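You operate a simulated robot arm through the tools that you are given. There is no shell and no other tool.

Carry out the task below with a simulated robot arm. There is one attempt and no reset: what you move stays moved.

TASK
Swap the dead bulb in the lamp housing for one of the same watts and test it.
Fine: feed switch off first; stand the dead bulb on the bench; the switch ends off. Set down upright: bulb.

The check looks at the end state, three seconds after you hand in, the way a careful person would. Anything else that was tipped, shoved, dropped, spilled or broken makes it a failure.

THE ROBOT
A 7-joint arm with a two-finger parallel gripper, fixed in place. Base frame: the origin is on the floor under the middle of its stand, x ahead of it, y to its left, z up; the work surface is at about z = 860. Units: mm, degrees, N and s.
It reaches about 1247 mm from its shoulder. Its first joint turns from -132.0 to 132.0 degrees. Payload 3.91 kg.
Tool frame: the origin (TCP) lies between the finger pads and is the grasp point; the fingertips stand 30 mm ahead of it; z points along the fingers, y is the line along which they close. The gripper opens to 110 mm. The fingers are 20 mm wide and 10 mm thick; the gripper's body (48 by 112 mm) begins 55 mm behind the TCP.
Orientation is told as [roll, pitch, yaw] about the base's x, y, z axes, in that order, counted from this pose: with the fingers straight down and closing along the base's y, the tool's x points along the base's -x, its y along +y and its z along -z.

THE INTERFACE
- The arm moves only by the tool play_rows. Its argument "moves" is a list of rows, each a list of 6 numbers: the shift along the base's x, y, z in mm, then the turn, a rotation vector about the base's x, y, z in degrees. In form: [[x, y, z, ax, ay, az], ...]. A call has 1 to 20 rows; each row is the pose to reach, as a shift and turn from the pose commanded when the call began. "jaw" is the finger opening in mm, from 0 to 110, set as the call begins (left out, the last holds). Rows are played at 5 a second. More than 50 mm and 8.6 degrees between two rows, or a gripper value outside its range, and nothing of the call is played. A pose out of reach is approached as far as the arm can. The call stops where the force on the tool passes 40 N (or 10 N more than at its start, if that is more) or the arm is blocked; 0.2 s more then pass. The fingers move at their own pace (about 108 mm/s each) and stop on an object; they squeeze with about 24 N. The grip force told is the motor's: it shows also when the fingers shut on nothing. Time passes only in rows, and 0.2 s behind the last, so rows that repeat a pose let the fingers close. It gives the time, the measured TCP pose, the force on the tool (base axes), the opening and the grip force at its end, in the units of the frame above (readings bear some noise), with the torque about the TCP (base axes, N m) and any sound that the robot's microphone picked up.
- Cameras (640 x 400 px; columns grow to the right, rows downward): "scene" is fixed at [50, 499.4, 1440.4]; the picture's right is [0.12, -0.99, 0.00], its down [-0.65, -0.08, -0.76] and it looks along [0.75, 0.09, -0.65] (base axes); focal length 319 px, centre (320, 200). "wrist" rides on the gripper at [72, 17, -103] in the tool frame; the picture's right is [-0.23, 0.97, 0.00], its down [-0.76, -0.18, -0.62] and it looks along [-0.61, -0.14, 0.78] (tool axes); focal length 222 px, centre (320, 200). There is no depth. A picture from a camera that has moved, and an enlarged one, comes with that camera's place and axes in the base frame and with its lens.
- grab_frame(camera): a new picture of that camera. The clock stands still meanwhile.
- close_up(camera, box): a new picture of the part [left, top, right, bottom] of that camera's present view, enlarged. The clock stands still meanwhile.
- hand_in(): hands the job in; it is judged then, once.

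Places have to be worked out from the pictures, the camera data and where the tool is seen. Open the gripper and draw the arm clear of the work before you hand the job in, unless the task says otherwise.

The tools are called after "Emit:" as a command line: name --pt "numbers of a row" for each row, then --argument value for the rest, lists and objects as JSON in quotes. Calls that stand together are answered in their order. play_rows: Moves the arm, as the interface text tells. Its arguments: {"type":"object","properties":{"moves":{"type":"array","items":{"type":"array","items":{"type":"number"}}},"jaw":{"type":"number"}},"required":["moves"]} The other tools are called the same way: grab_frame (camera) takes a picture; close_up (camera, box) takes an enlarged picture of a part of a camera's view; hand_in () hands the job in.

At the start:

```text
time_s: 0.0
tcp_pos: [528.3, 513.3, 1167.0]
tcp_rot: [0.0, 0.0, 0.0]
contact_force: [0.2, 0.1, -1.1]
ft_torque: [0.01, -0.01, 0.01]
opening: 109.9
gripper_force: 0.0
```

scene: 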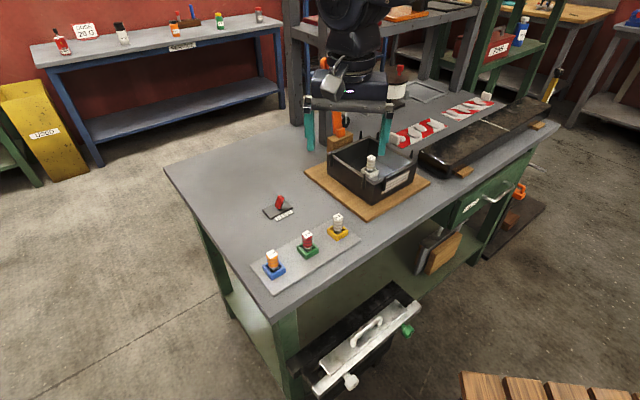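
wrist: 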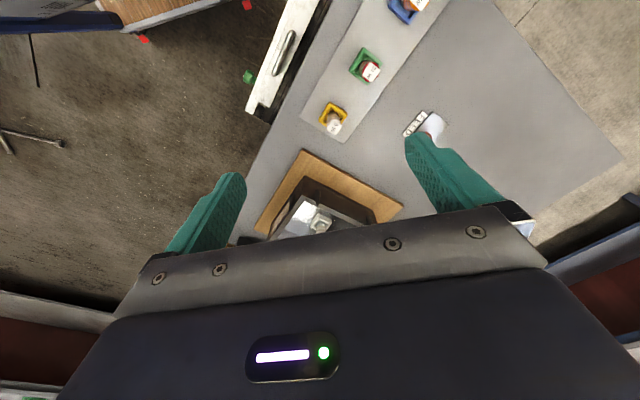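

I begin by looking closely at the bench: the lamp housing (black box), the switch with the red rocker, and the three spare bulbs.

Emit:
close_up --camera "scene" --box '[240, 180, 380, 290]'

Emit:
close_up --camera "scene" --box '[300, 120, 440, 220]'

Emit:
close_up --camera "wrist" --box '[230, 0, 470, 240]'

```text
3.64 times, centred on (310, 235) of scene
camera zoom: at [50.0, 499.4, 1440.4], right [0.12, -0.99, 0.0], down [-0.65, -0.08, -0.76], along [0.75, 0.09, -0.65], focal length 1158 px, centre (356, 73)
```

zoom: 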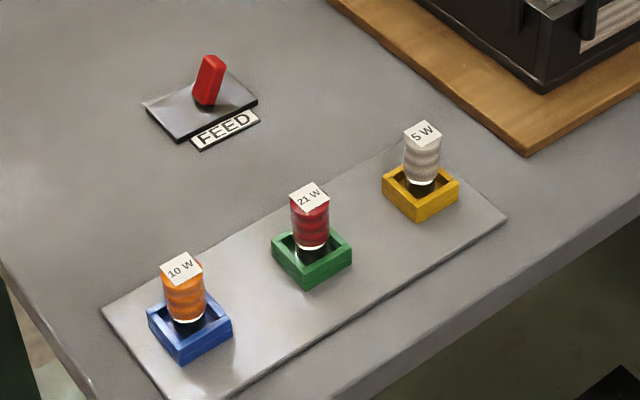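

```text
4.00 times, centred on (370, 170) of scene
camera zoom: at [50.0, 499.4, 1440.4], right [0.12, -0.99, 0.0], down [-0.65, -0.08, -0.76], along [0.75, 0.09, -0.65], focal length 1274 px, centre (120, 320)
```

zoom: 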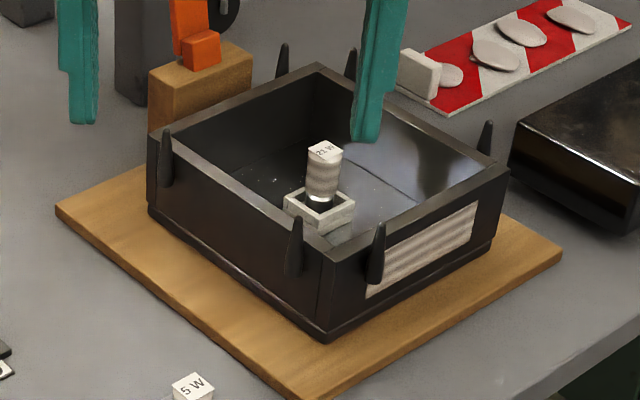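

```text
1.67 times, centred on (350, 120) of wrist
camera zoom: at [455.9, 530.7, 1271.7], right [0.23, 0.97, 0.0], down [0.76, -0.18, 0.62], along [0.61, -0.14, -0.78], focal length 370 px, centre (270, 333)
```

zoom: 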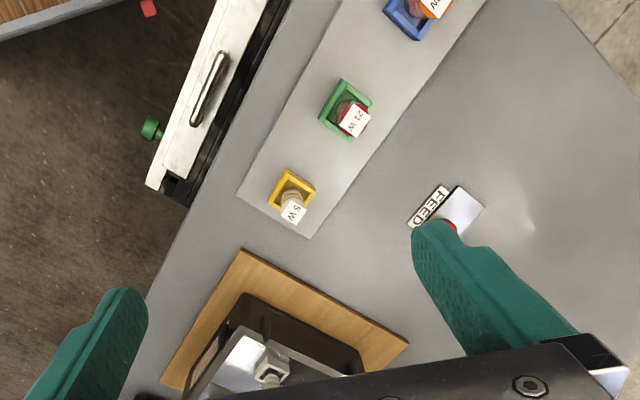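

I estimate the switch near (667, 686), the spares near (468, 653), (531, 586), (597, 522), and the housing centre near (830, 445). I take larger close-ups to read the wattages and the switch.

Emit:
close_up --camera "scene" --box '[355, 145, 395, 185]'

Emit:
close_up --camera "scene" --box '[255, 185, 305, 225]'

Emit:
close_up --camera "scene" --box '[285, 215, 335, 265]'

Emit:
close_up --camera "scene" --box '[40, 0, 280, 100]'

Emit:
close_up --camera "scene" --box '[380, 60, 580, 220]'

```text
10.00 times, centred on (375, 165) of scene
camera zoom: at [50.0, 499.4, 1440.4], right [0.12, -0.99, 0.0], down [-0.65, -0.08, -0.76], along [0.75, 0.09, -0.65], focal length 3186 px, centre (-230, 550)
```

zoom: 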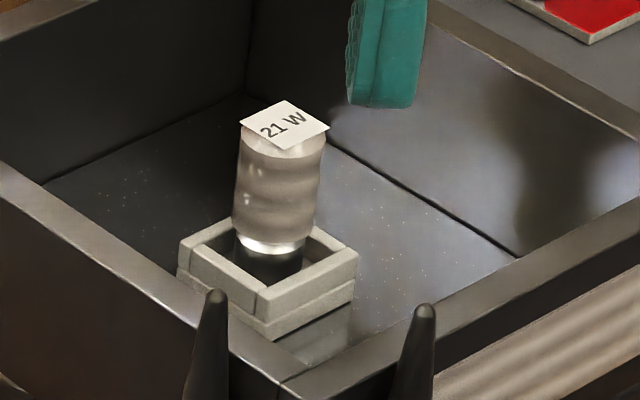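

```text
10.00 times, centred on (280, 205) of scene
camera zoom: at [50.0, 499.4, 1440.4], right [0.12, -0.99, 0.0], down [-0.65, -0.08, -0.76], along [0.75, 0.09, -0.65], focal length 3186 px, centre (720, 150)
```

zoom: 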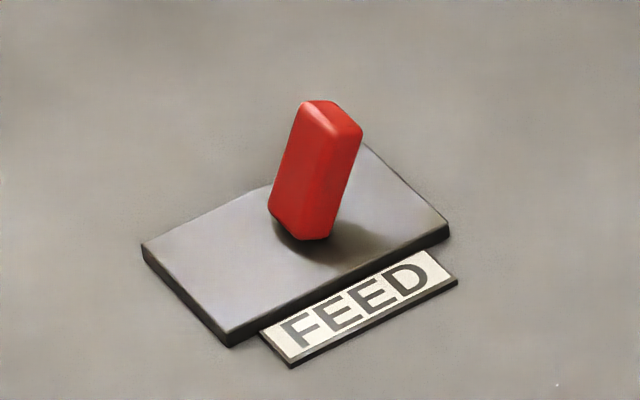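

```text
8.00 times, centred on (310, 240) of scene
camera zoom: at [50.0, 499.4, 1440.4], right [0.12, -0.99, 0.0], down [-0.65, -0.08, -0.76], along [0.75, 0.09, -0.65], focal length 2548 px, centre (400, -120)
```

zoom: 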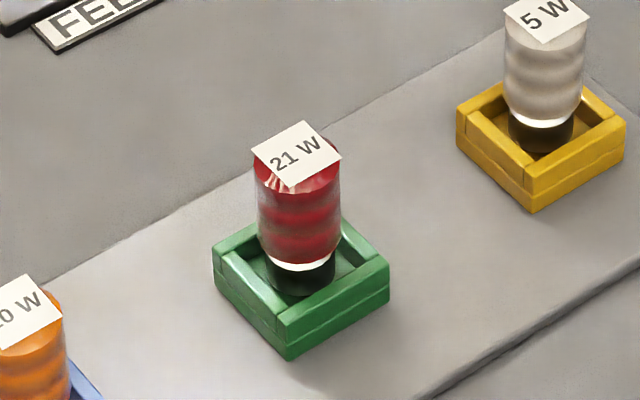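

```text
2.67 times, centred on (160, 50) of scene
camera zoom: at [50.0, 499.4, 1440.4], right [0.12, -0.99, 0.0], down [-0.65, -0.08, -0.76], along [0.75, 0.09, -0.65], focal length 850 px, centre (747, 600)
```

zoom: 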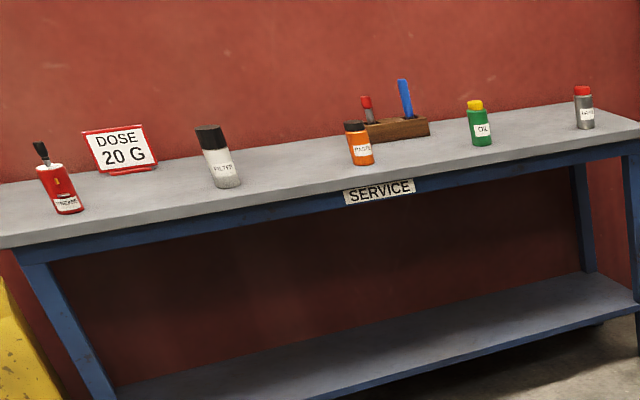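

```text
2.50 times, centred on (480, 140) of scene
camera zoom: at [50.0, 499.4, 1440.4], right [0.12, -0.99, 0.0], down [-0.65, -0.08, -0.76], along [0.75, 0.09, -0.65], focal length 796 px, centre (-80, 350)
```

zoom: 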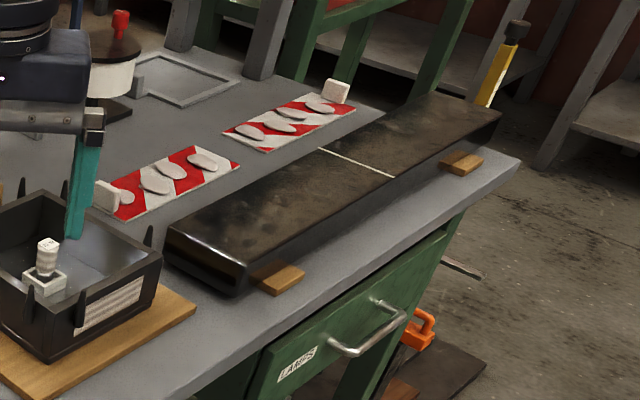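

The dead bulb reads 21 W, and the red one in the green holder is also 21 W. I move the wrist camera toward the switch, staying high above everything, to see its markings.

Emit:
play_rows --pt "8.6 31.1 -26.2 0 0 0" --pt "17.2 62.2 -52.4 0 0 0" --pt "25.9 93.4 -78.5 0 0 0" --pt "34.5 124.5 -104.7 0 0 0" --pt "43.1 155.6 -130.9 0 0 0" --pt "51.7 186.7 -157 0 0 0" --pt "51.7 186.7 -157 0 0 0"

Emit:
grab_frame --camera "wrist"

Emit:
grab_frame --camera "scene"

```text
time_s: 1.6
tcp_pos: [579.3, 699.6, 1010.9]
tcp_rot: [-0.1, 0.0, 0.1]
contact_force: [-0.2, -0.5, 0.1]
ft_torque: [0.02, -0.01, 0.02]
opening: 109.9
gripper_force: 0.1
```

```text
taken
camera wrist: at [507.2, 717.2, 1115.3], right [0.23, 0.97, 0.0], down [0.76, -0.18, 0.62], along [0.61, -0.14, -0.78], focal length 222 px, centre (320, 200)
```

wrist: 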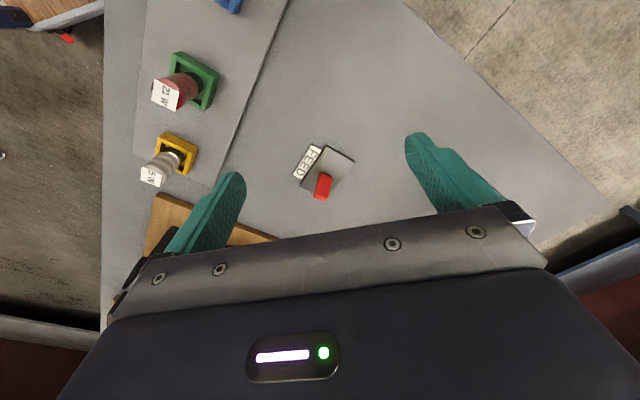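

```text
taken
```

scene: 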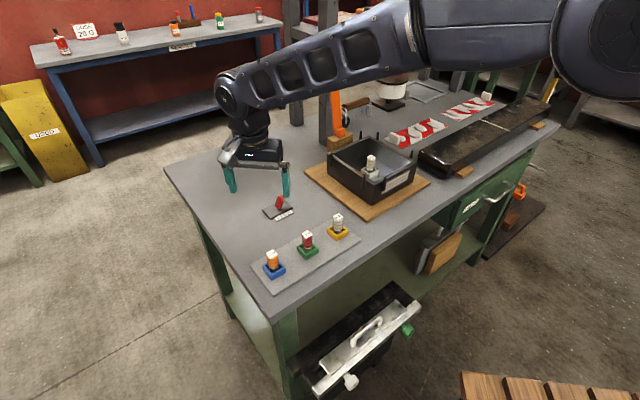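

The switch is now in the middle of the wrist view; I enlarge it to see markings and the rocker's lean.

Emit:
close_up --camera "wrist" --box '[280, 135, 370, 210]'

Emit:
close_up --camera "wrist" --box '[130, 40, 230, 190]'

Emit:
close_up --camera "scene" --box '[300, 120, 440, 220]'

```text
5.33 times, centred on (325, 172) of wrist
camera zoom: at [507.2, 717.2, 1115.3], right [0.23, 0.97, 0.0], down [0.76, -0.18, 0.62], along [0.61, -0.14, -0.78], focal length 1185 px, centre (293, 347)
```

zoom: 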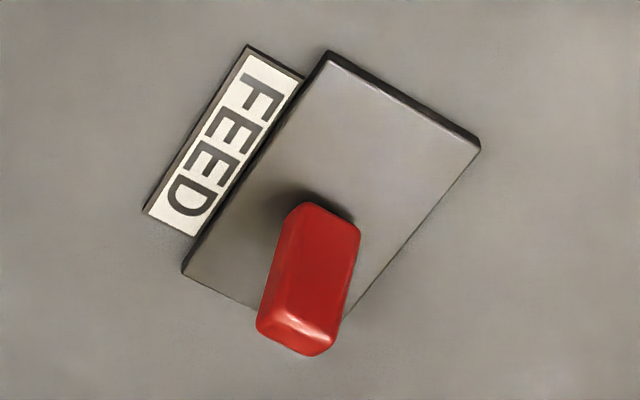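

```text
2.67 times, centred on (180, 115) of wrist
camera zoom: at [507.2, 717.2, 1115.3], right [0.23, 0.97, 0.0], down [0.76, -0.18, 0.62], along [0.61, -0.14, -0.78], focal length 592 px, centre (693, 427)
```

zoom: 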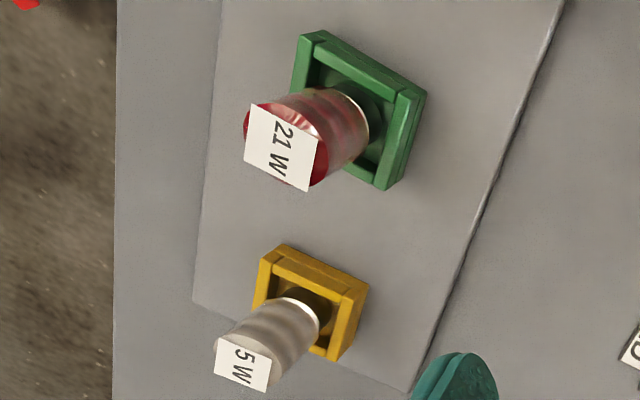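

```text
4.00 times, centred on (370, 170) of scene
camera zoom: at [50.0, 499.4, 1440.4], right [0.12, -0.99, 0.0], down [-0.65, -0.08, -0.76], along [0.75, 0.09, -0.65], focal length 1274 px, centre (120, 320)
```

zoom: 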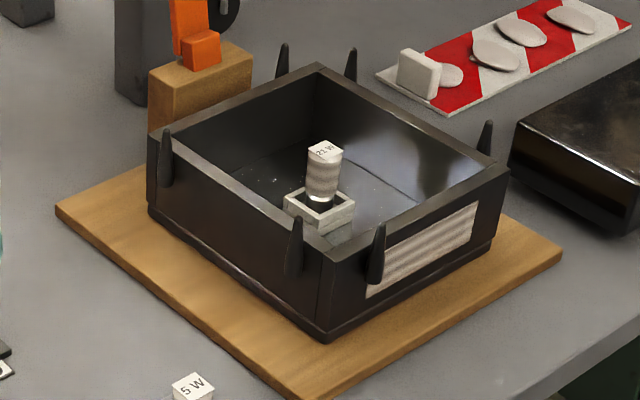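

No on/off marks; the rocker leans along the plate's long axis toward (+x, -y) from a pivot near (662, 689), its top at about z 900. I close the fingers and bring the tool, turned -45°, above the leaning side to check alignment before pushing.

Emit:
play_rows --pt "15 -5.6 -3.8 0 0 -5.6" --pt "30 -11.3 -7.5 0 0 -11.3" --pt "45 -16.9 -11.3 0 0 -16.9" --pt "60 -22.5 -15 0 0 -22.5" --pt "75 -28.1 -18.8 0 0 -28.1" --pt "90 -33.8 -22.5 0 0 -33.8" --pt "105 -39.4 -26.3 0 0 -39.4" --pt "120 -45 -30 0 0 -45" --pt "120 -45 -30 0 0 -45" --jaw 0

Emit:
grab_frame --camera "wrist"

Emit:
close_up --camera "scene" --box '[240, 130, 340, 230]'

```text
time_s: 3.6
tcp_pos: [699.4, 655.2, 981.0]
tcp_rot: [0.0, 0.1, -45.1]
contact_force: [0.2, 0.3, 0.2]
ft_torque: [0.01, 0.02, 0.0]
opening: 0.4
gripper_force: 24.1
```

```text
taken
camera wrist: at [660.3, 718.0, 1085.2], right [0.85, 0.53, 0.0], down [0.41, -0.66, 0.62], along [0.33, -0.53, -0.78], focal length 222 px, centre (320, 200)
```

wrist: 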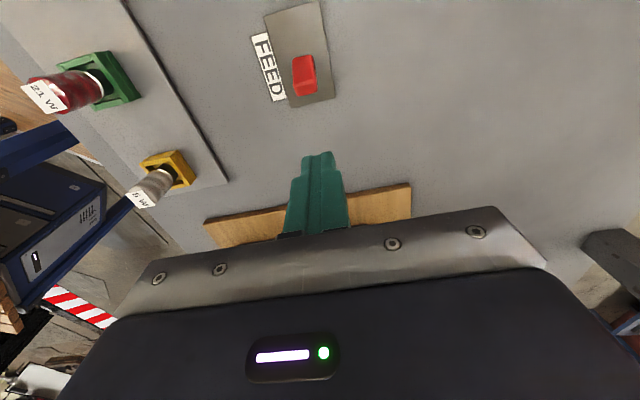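

```text
4.00 times, centred on (290, 180) of scene
camera zoom: at [50.0, 499.4, 1440.4], right [0.12, -0.99, 0.0], down [-0.65, -0.08, -0.76], along [0.75, 0.09, -0.65], focal length 1274 px, centre (440, 280)
```

zoom: 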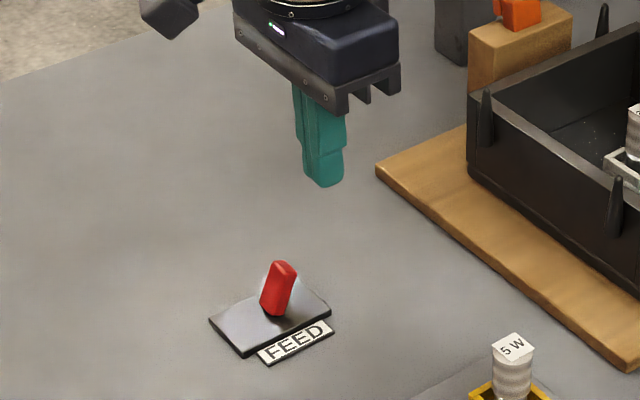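

The wrist view puts the plate centre at about (660, 690) and the rocker's top at (671, 677, 898), so the closed fingers at (699, 655) line up behind it. I lower the tips to z≈884 and push slowly along (-0.73, 0.68).

Emit:
play_rows --pt "0 0 -22 0 0 0" --pt "0 0 -44 0 0 0" --pt "0 0 -66 0 0 0" --pt "-3.7 3.4 -66 0 0 0" --pt "-7.3 6.8 -66 0 0 0" --pt "-11 10.2 -66 0 0 0" --pt "-14.6 13.6 -66 0 0 0" --pt "-18.3 17 -66 0 0 0" --pt "-21.9 20.4 -66 0 0 0" --pt "-25.6 23.8 -66 0 0 0" --pt "-29.2 27.2 -66 0 0 0"

Emit:
close_up --camera "scene" --box '[240, 140, 340, 240]'

Emit:
close_up --camera "wrist" --box '[240, 60, 400, 220]'

```text
time_s: 6.0
tcp_pos: [669.6, 683.5, 913.7]
tcp_rot: [-0.1, 0.0, -45.0]
contact_force: [0.1, 0.0, 0.1]
ft_torque: [0.03, 0.02, 0.03]
opening: 0.1
gripper_force: 24.7
heard: click
```

```text
4.00 times, centred on (290, 190) of scene
camera zoom: at [50.0, 499.4, 1440.4], right [0.12, -0.99, 0.0], down [-0.65, -0.08, -0.76], along [0.75, 0.09, -0.65], focal length 1274 px, centre (440, 240)
```

zoom: 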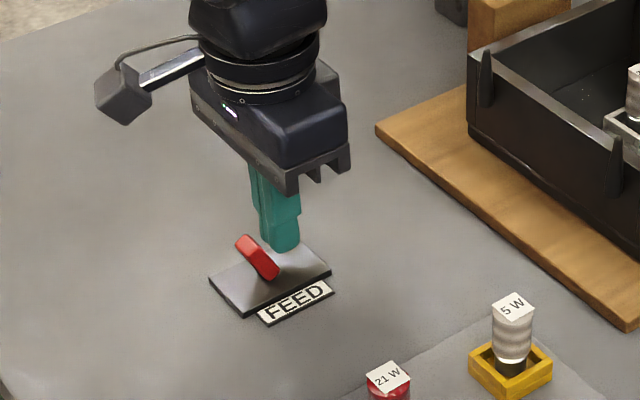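

```text
2.50 times, centred on (320, 140) of wrist
camera zoom: at [631.0, 745.6, 1018.3], right [0.85, 0.53, 0.0], down [0.41, -0.66, 0.62], along [0.33, -0.53, -0.78], focal length 555 px, centre (320, 350)
```

zoom: 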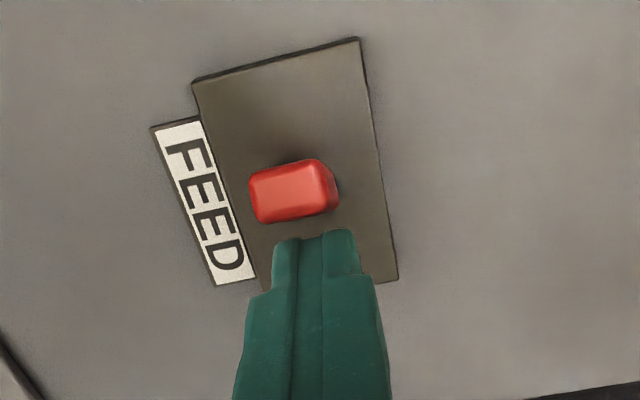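

The rocker clicked over and now leans the other way, which I take as off. I back away from it, rise, and go over the housing with the jaw opened to 60 mm to locate the dead bulb.

Emit:
play_rows --pt "7.3 -6.8 0 0 0 0" --pt "14.6 -13.6 0 0 0 0" --pt "14.6 -13.6 45 0 0 0" --pt "14.6 -13.6 90 0 0 0" --pt "14.6 -13.6 131 0 0 0" --pt "35 -48 131 0 0 0" --pt "58 -88 131 0 0 0" --pt "81 -128 131 0 0 0" --pt "104 -168 131 0 0 0" --pt "127 -206 131 0 0 0" --pt "145 -222 131 0 0 0" --pt "159.2 -236 131 0 0 0" --pt "159.2 -236 131 0 0 0" --jaw 60

Emit:
grab_frame --camera "wrist"

Emit:
grab_frame --camera "scene"

```text
time_s: 8.8
tcp_pos: [828.9, 445.6, 1044.7]
tcp_rot: [0.0, 0.0, -45.0]
contact_force: [0.8, 0.6, -0.8]
ft_torque: [0.0, 0.0, 0.03]
opening: 59.8
gripper_force: 0.2
```

```text
taken
camera wrist: at [789.2, 509.5, 1149.6], right [0.85, 0.53, 0.0], down [0.41, -0.66, 0.62], along [0.33, -0.53, -0.78], focal length 222 px, centre (320, 200)
```

wrist: 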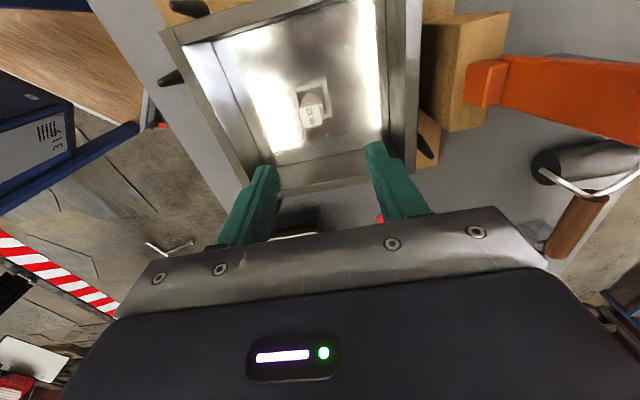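

```text
taken
```

scene: 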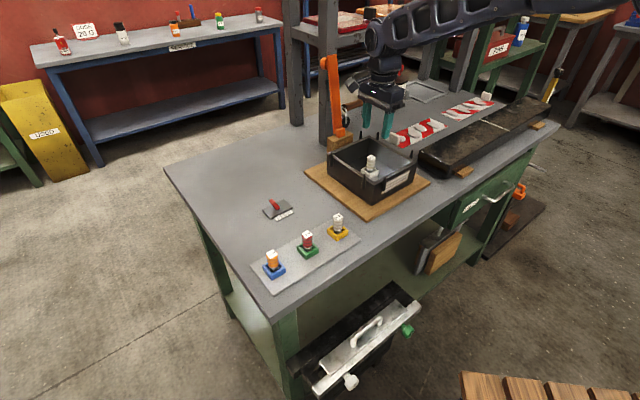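

The housing is below the gripper and the dead bulb is in its centre; the orange clamp stays off to the (+x, +y) side. I enlarge to fix the bulb's position.

Emit:
close_up --camera "wrist" --box '[270, 60, 370, 160]'

Emit:
close_up --camera "scene" --box '[320, 90, 440, 210]'

Emit:
close_up --camera "scene" --box '[250, 185, 310, 225]'

```text
4.00 times, centred on (320, 110) of wrist
camera zoom: at [789.2, 509.5, 1149.6], right [0.85, 0.53, 0.0], down [0.41, -0.66, 0.62], along [0.33, -0.53, -0.78], focal length 888 px, centre (320, 560)
```

zoom: 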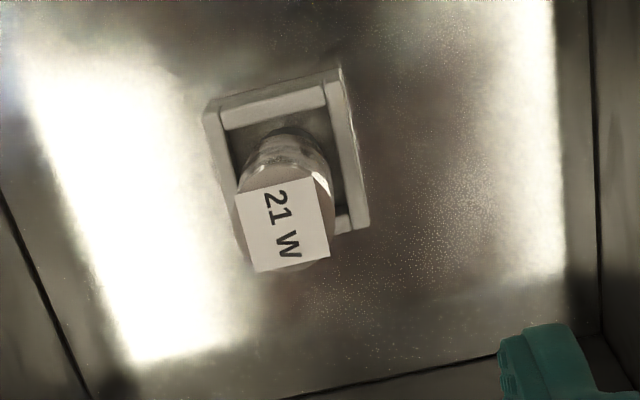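

```text
3.33 times, centred on (380, 150) of scene
camera zoom: at [50.0, 499.4, 1440.4], right [0.12, -0.99, 0.0], down [-0.65, -0.08, -0.76], along [0.75, 0.09, -0.65], focal length 1062 px, centre (120, 367)
```

zoom: 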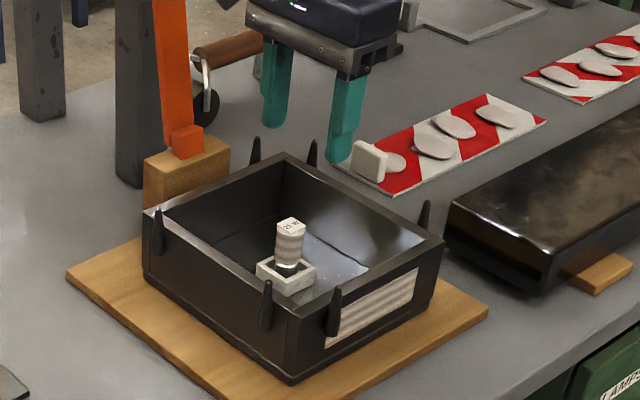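

```text
10.00 times, centred on (280, 205) of scene
camera zoom: at [50.0, 499.4, 1440.4], right [0.12, -0.99, 0.0], down [-0.65, -0.08, -0.76], along [0.75, 0.09, -0.65], focal length 3186 px, centre (720, 150)
```

zoom: 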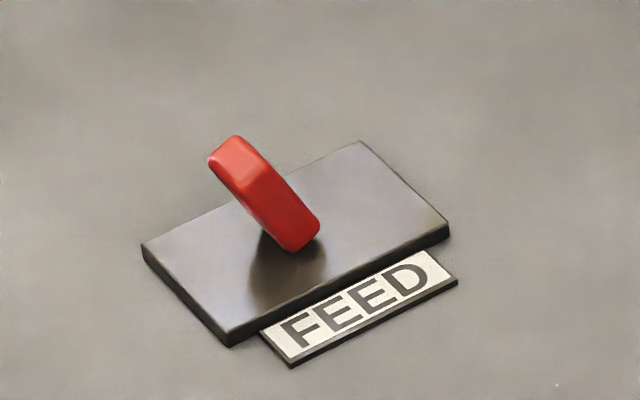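

By triangulation, the dead bulb's top is near (818, 449, 944), with the socket rim around z 902. I shift above it and lower until the tips are just over the bulb's top, then check alignment.

Emit:
play_rows --pt "-5.5 1.5 -10 0 0 0" --pt "-11 3 -20 0 0 0" --pt "-11 3 -40 0 0 0" --pt "-11 3 -60 0 0 0" --pt "-11 3 -60 0 0 0"

Emit:
grab_frame --camera "wrist"

Emit:
close_up --camera "scene" --box '[320, 110, 420, 210]'

```text
time_s: 10.0
tcp_pos: [818.8, 449.4, 985.7]
tcp_rot: [0.0, 0.0, -44.9]
contact_force: [-0.9, 0.6, 0.2]
ft_torque: [0.0, 0.02, 0.01]
opening: 59.9
gripper_force: 0.0
```

```text
taken
camera wrist: at [779.5, 512.3, 1090.0], right [0.85, 0.53, 0.0], down [0.41, -0.66, 0.62], along [0.33, -0.53, -0.78], focal length 222 px, centre (320, 200)
```

wrist: 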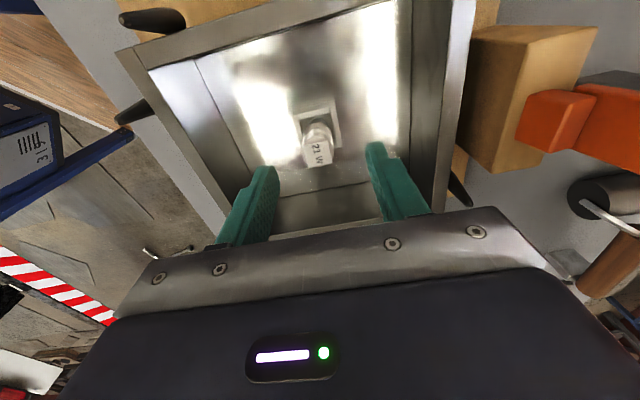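

```text
4.00 times, centred on (370, 160) of scene
camera zoom: at [50.0, 499.4, 1440.4], right [0.12, -0.99, 0.0], down [-0.65, -0.08, -0.76], along [0.75, 0.09, -0.65], focal length 1274 px, centre (120, 360)
```

zoom: 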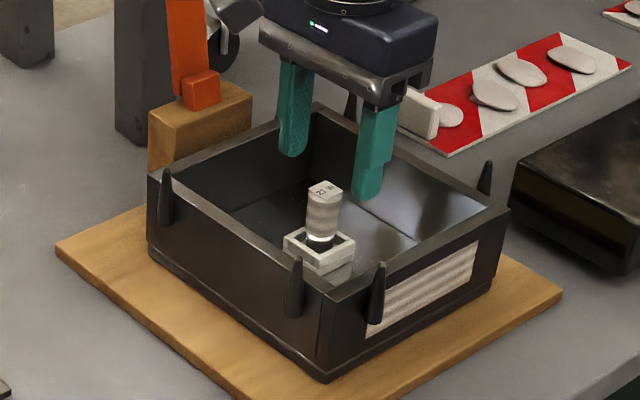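

The label lands almost exactly where I predict it for a bulb on the tool axis. I enlarge once more to verify to the millimetre.

Emit:
close_up --camera "wrist" --box '[270, 90, 370, 190]'

```text
4.00 times, centred on (320, 140) of wrist
camera zoom: at [779.5, 512.3, 1090.0], right [0.85, 0.53, 0.0], down [0.41, -0.66, 0.62], along [0.33, -0.53, -0.78], focal length 888 px, centre (320, 440)
```

zoom: 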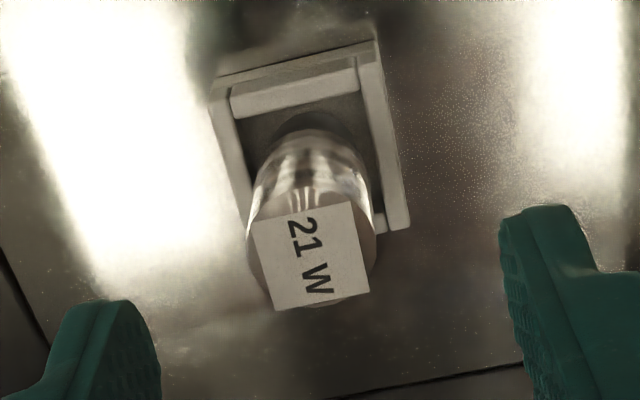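

The bulb is about 2 mm off along the closing direction, at (817, 448). I correct that, lower to TCP z≈940 so the tips stay above the socket rim, and look before closing.

Emit:
play_rows --pt "-1.6 -1 -10 0 0 0" --pt "-1.6 -1 -20 0 0 0" --pt "-1.6 -1 -30 0 0 0" --pt "-1.6 -1 -40 0 0 0" --pt "-1.6 -1 -45 0 0 0" --pt "-1.6 -1 -45 0 0 0"

Emit:
close_up --camera "scene" --box '[345, 130, 405, 190]'

Emit:
close_up --camera "wrist" --box '[240, 100, 400, 230]'

```text
time_s: 11.4
tcp_pos: [816.0, 448.6, 941.3]
tcp_rot: [0.0, 0.0, -44.9]
contact_force: [0.2, -0.2, 0.5]
ft_torque: [0.02, 0.02, 0.03]
opening: 60.3
gripper_force: 0.0
```

```text
6.67 times, centred on (375, 160) of scene
camera zoom: at [50.0, 499.4, 1440.4], right [0.12, -0.99, 0.0], down [-0.65, -0.08, -0.76], along [0.75, 0.09, -0.65], focal length 2124 px, centre (-47, 467)
```

zoom: 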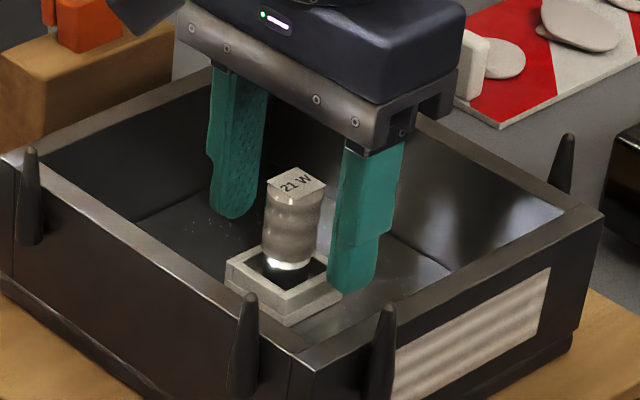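

```text
3.08 times, centred on (320, 165) of wrist
camera zoom: at [777.6, 511.9, 1045.3], right [0.85, 0.53, 0.0], down [0.41, -0.66, 0.62], along [0.33, -0.53, -0.78], focal length 684 px, centre (320, 308)
```

zoom: 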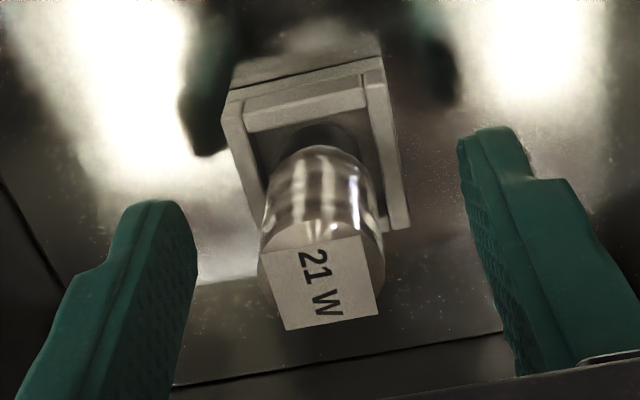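

The tips sit about 12 mm above the socket rim with the bulb between them. I close the fingers on the bulb.

Emit:
play_rows --pt "0 0 0 0 0 0" --pt "0 0 0 0 0 0" --pt "0 0 0 0 0 0" --pt "0 0 0 0 0 0" --jaw 0

Emit:
close_up --camera "scene" --box '[345, 130, 405, 190]'

```text
time_s: 12.4
tcp_pos: [816.2, 449.1, 942.3]
tcp_rot: [0.0, -0.1, -45.0]
contact_force: [-0.3, -0.4, -0.7]
ft_torque: [-0.05, 0.04, -0.01]
opening: 22.5
gripper_force: 24.0
```

```text
6.67 times, centred on (375, 160) of scene
camera zoom: at [50.0, 499.4, 1440.4], right [0.12, -0.99, 0.0], down [-0.65, -0.08, -0.76], along [0.75, 0.09, -0.65], focal length 2124 px, centre (-47, 467)
```

zoom: 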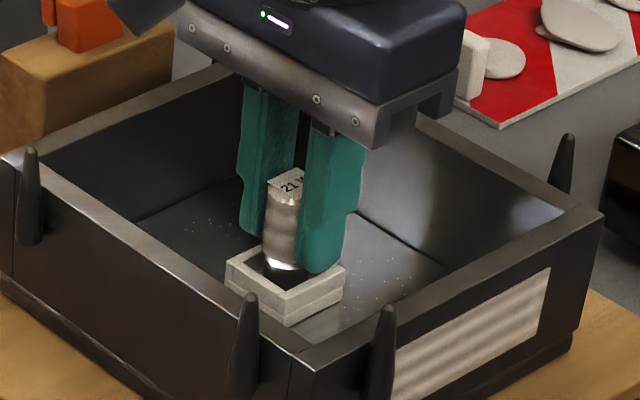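

The bulb is held at 22.5 mm opening with no side load. I lift gently a few millimetres and watch the force for any locking of the socket.

Emit:
play_rows --pt "0 0 2 0 0 0" --pt "0 0 4 0 0 0" --pt "0 0 6 0 0 0" --pt "0 0 8 0 0 0" --pt "0 0 10 0 0 0"

Emit:
close_up --camera "scene" --box '[345, 130, 405, 190]'

```text
time_s: 13.6
tcp_pos: [816.7, 448.5, 951.0]
tcp_rot: [0.0, 0.1, -44.9]
contact_force: [-0.7, -0.4, 0.6]
ft_torque: [0.0, -0.02, -0.02]
opening: 22.4
gripper_force: 24.6
```

```text
6.67 times, centred on (375, 160) of scene
camera zoom: at [50.0, 499.4, 1440.4], right [0.12, -0.99, 0.0], down [-0.65, -0.08, -0.76], along [0.75, 0.09, -0.65], focal length 2124 px, centre (-47, 467)
```

zoom: 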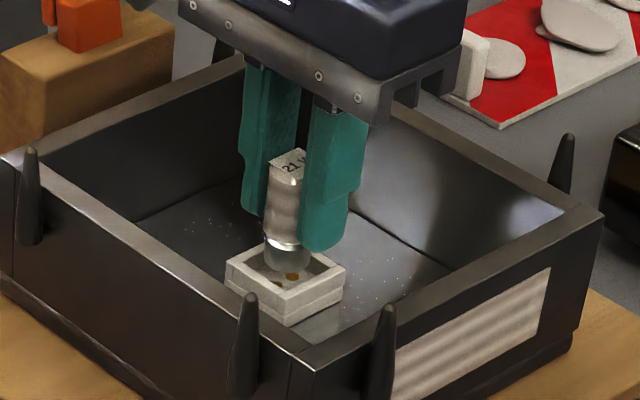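

It slides out freely. I lift it well clear of the housing walls and look at how the bulb sits in the fingers and where its base ends.

Emit:
play_rows --pt "0 0 15 0 0 0" --pt "0 0 35 0 0 0" --pt "0 0 60 0 0 0" --pt "0 0 90 0 0 0" --pt "0 0 110 0 0 0" --pt "0 0 110 0 0 0"

Emit:
close_up --camera "scene" --box '[340, 80, 420, 180]'

Emit:
close_up --camera "wrist" --box '[240, 60, 400, 230]'

```text
time_s: 15.0
tcp_pos: [818.5, 448.3, 1060.8]
tcp_rot: [0.0, 0.0, -45.0]
contact_force: [0.3, 0.3, 0.6]
ft_torque: [0.01, 0.01, -0.02]
opening: 22.5
gripper_force: 23.6
```

```text
4.00 times, centred on (380, 130) of scene
camera zoom: at [50.0, 499.4, 1440.4], right [0.12, -0.99, 0.0], down [-0.65, -0.08, -0.76], along [0.75, 0.09, -0.65], focal length 1274 px, centre (80, 480)
```

zoom: 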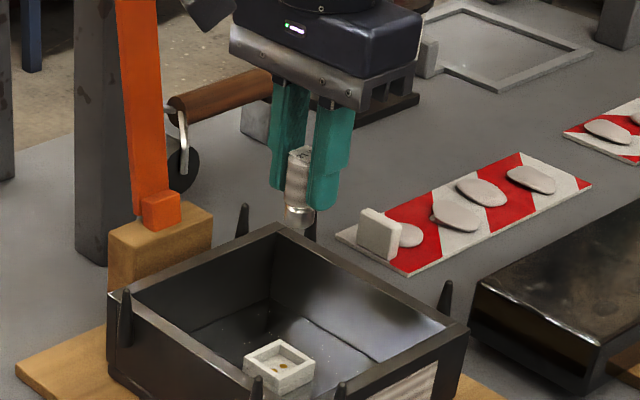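

```text
2.35 times, centred on (320, 145) of wrist
camera zoom: at [778.7, 510.9, 1165.3], right [0.85, 0.53, 0.0], down [0.41, -0.66, 0.62], along [0.33, -0.53, -0.78], focal length 523 px, centre (320, 329)
```

zoom: 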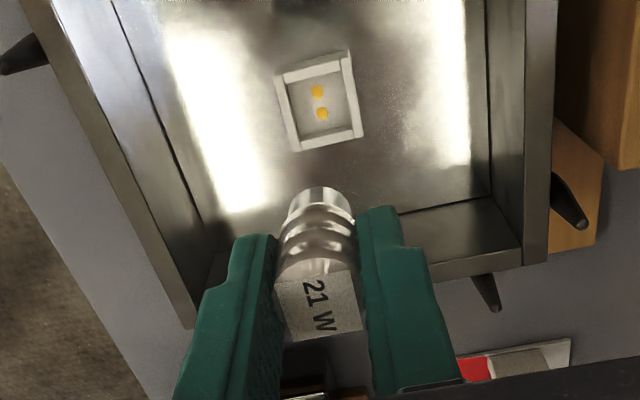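

The socket with its two contacts is empty now and the bulb hangs straight. I zoom on the held bulb to measure how far its base is below the TCP, and check the bench area left of the switch.

Emit:
close_up --camera "scene" --box '[360, 105, 410, 145]'

Emit:
close_up --camera "scene" --box '[160, 120, 320, 240]'

```text
10.00 times, centred on (385, 125) of scene
camera zoom: at [50.0, 499.4, 1440.4], right [0.12, -0.99, 0.0], down [-0.65, -0.08, -0.76], along [0.75, 0.09, -0.65], focal length 3186 px, centre (-330, 950)
```

zoom: 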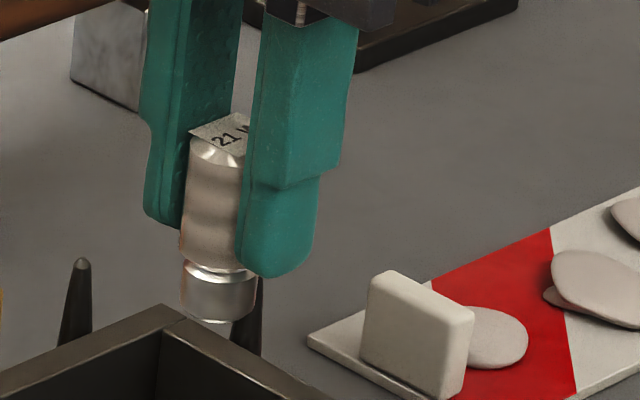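

```text
3.33 times, centred on (240, 180) of scene
camera zoom: at [50.0, 499.4, 1440.4], right [0.12, -0.99, 0.0], down [-0.65, -0.08, -0.76], along [0.75, 0.09, -0.65], focal length 1062 px, centre (587, 267)
```

zoom: 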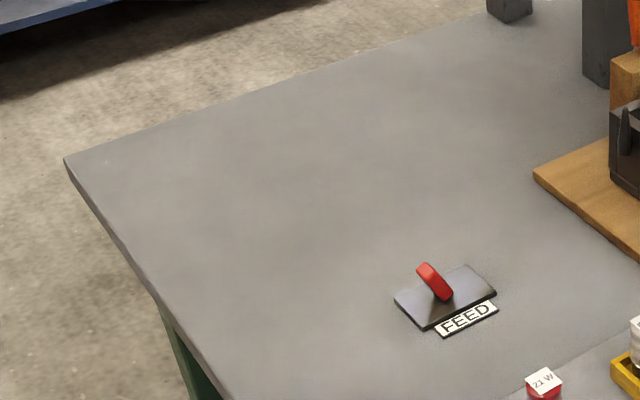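

The bulb's base is about 47 mm below the TCP, so it should touch the bench at TCP z≈907. I carry it over to the open bench near (740, 790), clear of the switch, and lower to z≈925.

Emit:
play_rows --pt "-7.8 34.2 0 0 0 0" --pt "-15.6 68.4 0 0 0 0" --pt "-23.4 102.6 0 0 0 0" --pt "-31.2 136.8 0 0 0 0" --pt "-39 171 0 0 0 0" --pt "-46.8 205.2 0 0 0 0" --pt "-54.6 239.4 0 0 0 0" --pt "-62.4 273.6 0 0 0 0" --pt "-70.2 307.8 0 0 0 0" --pt "-78 342 0 0 0 0" --pt "-78 342 -30 0 0 0" --pt "-78 342 -65 0 0 0" --pt "-78 342 -100 0 0 0" --pt "-78 342 -125 0 0 0" --pt "-78 342 -135 0 0 0" --pt "-78 342 -135 0 0 0"

Emit:
grab_frame --camera "scene"

Emit:
grab_frame --camera "wrist"

```text
time_s: 18.4
tcp_pos: [730.0, 776.7, 927.7]
tcp_rot: [0.0, 0.1, -45.1]
contact_force: [0.1, -0.7, -0.2]
ft_torque: [0.0, -0.01, -0.01]
opening: 22.5
gripper_force: 23.6
out of reach, approached as far as the arm can: row 9, 10, 11, 12, 13, 14, 15, 16
```

```text
taken
```

scene: 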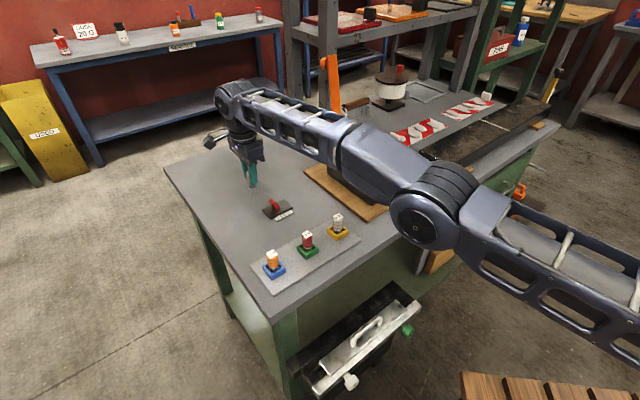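

```text
taken
camera wrist: at [691.1, 840.1, 1031.1], right [0.85, 0.53, 0.0], down [0.41, -0.66, 0.62], along [0.33, -0.53, -0.78], focal length 222 px, centre (320, 200)
```

wrist: 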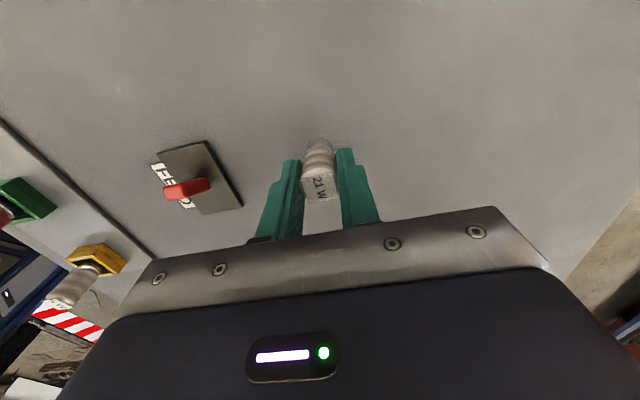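

The arm stopped at its reach limit at (730, 777), so I choose a closer free spot near (765, 705), between switch and plywood. I move inward at this height.

Emit:
play_rows --pt "5 -17 5 0 0 0" --pt "10 -34 8 0 0 0" --pt "15 -51 8 0 0 0" --pt "20 -68 8 0 0 0" --pt "25 -85 8 0 0 0" --pt "25 -85 0 0 0 0" --pt "25 -85 0 0 0 0"

Emit:
grab_frame --camera "scene"

Emit:
grab_frame --camera "wrist"

```text
time_s: 20.0
tcp_pos: [754.3, 691.4, 926.6]
tcp_rot: [0.0, 0.1, -45.0]
contact_force: [-0.1, 0.4, 0.4]
ft_torque: [-0.04, 0.02, 0.0]
opening: 22.6
gripper_force: 24.0
```

```text
taken
```

scene: 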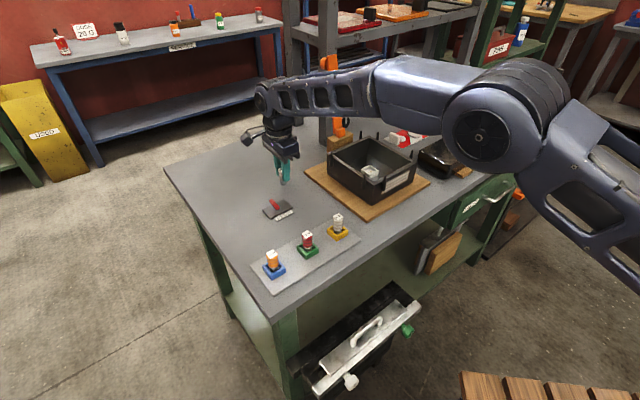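

```text
taken
camera wrist: at [715.3, 754.3, 1031.9], right [0.85, 0.53, 0.0], down [0.41, -0.66, 0.62], along [0.33, -0.53, -0.78], focal length 222 px, centre (320, 200)
```

wrist: 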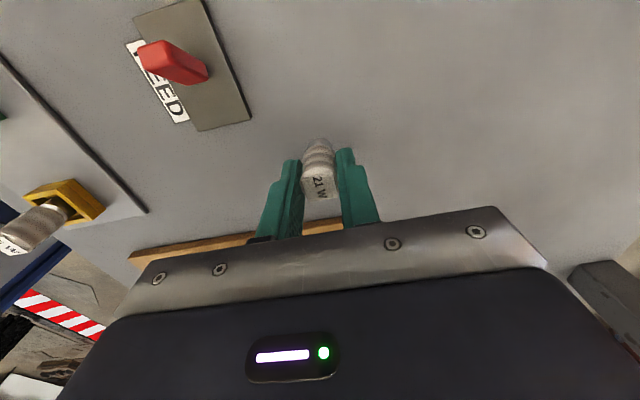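

I'm at (754, 691), a free spot about 90 mm from both the switch and the plywood. I lower in small steps toward contact with the bench.

Emit:
play_rows --pt "0 0 -4 0 0 0" --pt "0 0 -8 0 0 0" --pt "0 0 -11 0 0 0" --pt "0 0 -14 0 0 0" --pt "0 0 -14 0 0 0"

Emit:
close_up --camera "scene" --box '[260, 150, 310, 200]'

```text
time_s: 21.2
tcp_pos: [754.4, 691.1, 913.3]
tcp_rot: [0.1, 0.1, -45.0]
contact_force: [-0.4, 0.5, 0.5]
ft_torque: [-0.02, 0.01, 0.0]
opening: 22.4
gripper_force: 24.2
```

```text
8.00 times, centred on (285, 175) of scene
camera zoom: at [50.0, 499.4, 1440.4], right [0.12, -0.99, 0.0], down [-0.65, -0.08, -0.76], along [0.75, 0.09, -0.65], focal length 2548 px, centre (600, 400)
```

zoom: 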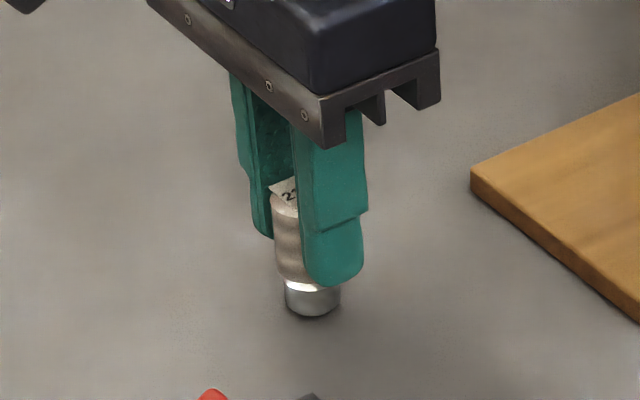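

The bulb hangs upright just above the bench with no contact yet. I lower further in 1 mm steps and watch the vertical force.

Emit:
play_rows --pt "0 0 -1 0 0 0" --pt "0 0 -2 0 0 0" --pt "0 0 -3 0 0 0" --pt "0 0 -4 0 0 0"

```text
time_s: 22.2
tcp_pos: [753.4, 692.1, 911.0]
tcp_rot: [0.1, 0.0, -45.0]
contact_force: [0.1, -0.9, 8.6]
ft_torque: [-0.14, 0.08, 0.02]
opening: 22.5
gripper_force: 24.2
```

8.6 N upward: the base stands on the bench at TCP z≈911. I ease up 1 mm, then open the fingers.

Emit:
play_rows --pt "0 0 0.5 0 0 0" --pt "0 0 1 0 0 0" --pt "0 0 1 0 0 0"

Emit:
close_up --camera "scene" --box '[260, 150, 310, 200]'

```text
time_s: 23.0
tcp_pos: [754.6, 691.1, 911.5]
tcp_rot: [0.0, 0.0, -45.0]
contact_force: [0.3, -0.1, 1.0]
ft_torque: [-0.02, -0.05, -0.01]
opening: 22.3
gripper_force: 24.0
```

```text
8.00 times, centred on (285, 175) of scene
camera zoom: at [50.0, 499.4, 1440.4], right [0.12, -0.99, 0.0], down [-0.65, -0.08, -0.76], along [0.75, 0.09, -0.65], focal length 2548 px, centre (600, 400)
```

zoom: 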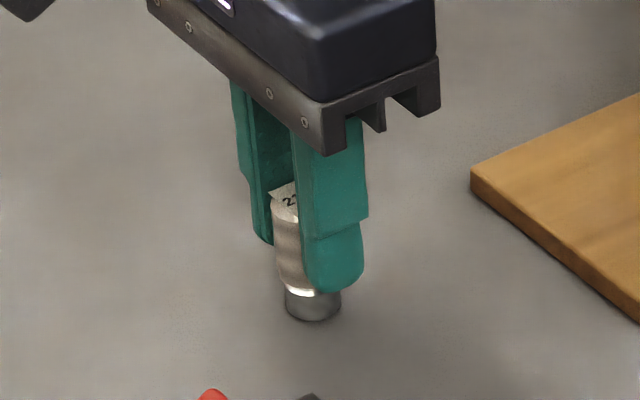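

The base rests on the bench with about 1 N of load and the bulb is upright. I open to 60 mm now.

Emit:
play_rows --pt "0 0 0 0 0 0" --pt "0 0 0 0 0 0" --pt "0 0 0 0 0 0" --jaw 60

Emit:
close_up --camera "scene" --box '[260, 150, 310, 200]'

Emit:
grab_frame --camera "wrist"

```text
time_s: 23.8
tcp_pos: [753.5, 691.4, 911.1]
tcp_rot: [0.1, 0.0, -45.1]
contact_force: [0.2, 1.2, 0.0]
ft_torque: [-0.02, 0.01, 0.03]
opening: 60.0
gripper_force: 0.0
```

```text
8.00 times, centred on (285, 175) of scene
camera zoom: at [50.0, 499.4, 1440.4], right [0.12, -0.99, 0.0], down [-0.65, -0.08, -0.76], along [0.75, 0.09, -0.65], focal length 2548 px, centre (600, 400)
```

zoom: 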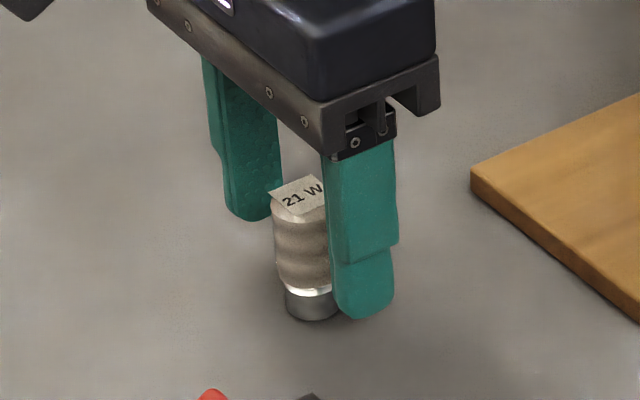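

```text
taken
camera wrist: at [714.8, 754.3, 1015.6], right [0.85, 0.53, 0.0], down [0.41, -0.66, 0.62], along [0.33, -0.53, -0.78], focal length 222 px, centre (320, 200)
```

wrist: 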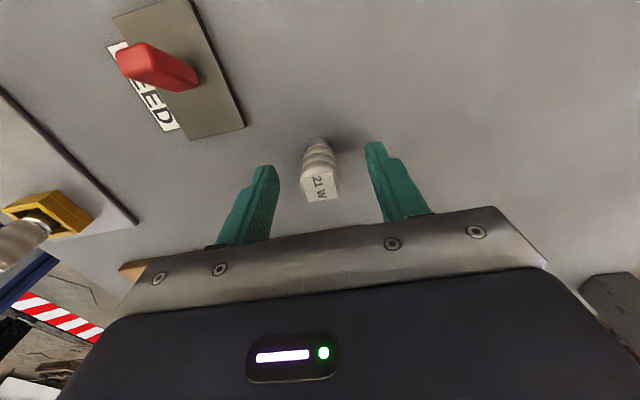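

The dead bulb stands free. I raise straight up and travel high to above the red 21 W spare near (525, 585).

Emit:
play_rows --pt "0 0 10 0 0 0" --pt "0 0 30 0 0 0" --pt "0 0 60 0 0 0" --pt "0 0 95 0 0 0" --pt "0 0 120 0 0 0" --pt "-33 -15 120 0 0 0" --pt "-66 -30 120 0 0 0" --pt "-99 -45 120 0 0 0" --pt "-132 -60 120 0 0 0" --pt "-165 -75 120 0 0 0" --pt "-198 -90 120 0 0 0" --pt "-229 -106 120 0 0 0" --pt "-229 -106 100 0 0 0" --pt "-229 -106 80 0 0 0" --pt "-229 -106 80 0 0 0"

Emit:
grab_frame --camera "wrist"

Emit:
grab_frame --camera "scene"

```text
time_s: 27.0
tcp_pos: [524.3, 584.9, 992.9]
tcp_rot: [0.0, 0.0, -45.1]
contact_force: [-0.7, -0.6, 0.3]
ft_torque: [-0.01, -0.02, -0.01]
opening: 59.9
gripper_force: 0.0
```

```text
taken
camera wrist: at [484.9, 649.2, 1097.1], right [0.85, 0.53, 0.0], down [0.41, -0.66, 0.62], along [0.33, -0.53, -0.78], focal length 222 px, centre (320, 200)
```

wrist: 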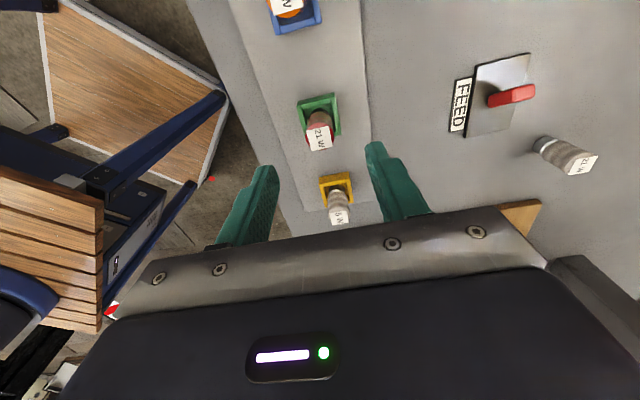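

```text
taken
```

scene: 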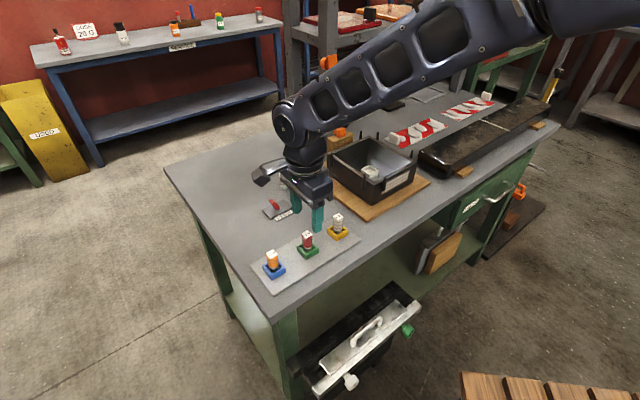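

The dead bulb should be standing at the right of the wrist view; I check it and the red spare more closely.

Emit:
close_up --camera "wrist" --box '[510, 110, 630, 190]'

Emit:
close_up --camera "wrist" --box '[270, 80, 370, 180]'

Emit:
close_up --camera "scene" --box '[250, 140, 330, 220]'

```text
5.00 times, centred on (570, 150) of wrist
camera zoom: at [484.9, 649.2, 1097.1], right [0.85, 0.53, 0.0], down [0.41, -0.66, 0.62], along [0.33, -0.53, -0.78], focal length 1111 px, centre (-930, 450)
```

zoom: 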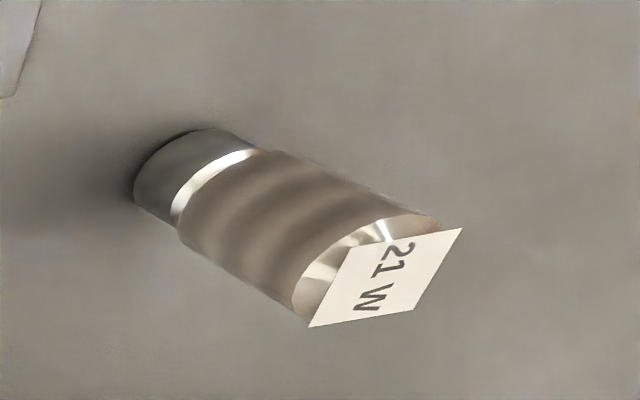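

```text
4.00 times, centred on (320, 130) of wrist
camera zoom: at [484.9, 649.2, 1097.1], right [0.85, 0.53, 0.0], down [0.41, -0.66, 0.62], along [0.33, -0.53, -0.78], focal length 888 px, centre (320, 480)
```

zoom: 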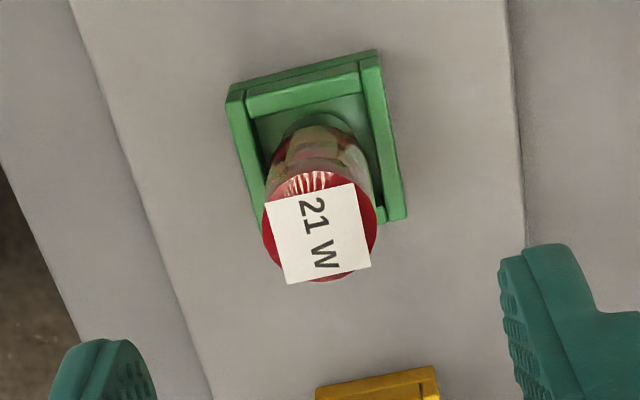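

```text
5.00 times, centred on (290, 180) of scene
camera zoom: at [50.0, 499.4, 1440.4], right [0.12, -0.99, 0.0], down [-0.65, -0.08, -0.76], along [0.75, 0.09, -0.65], focal length 1593 px, centre (470, 300)
```

zoom: 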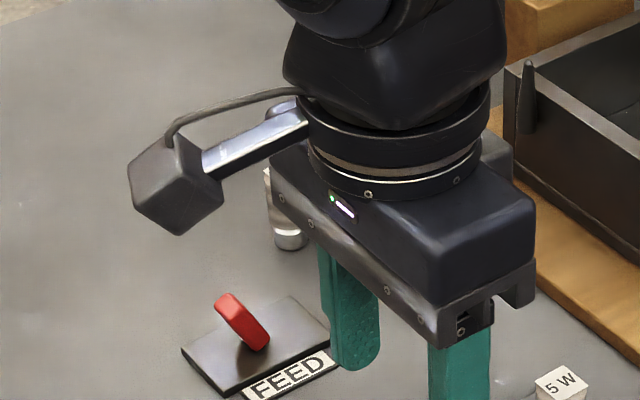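

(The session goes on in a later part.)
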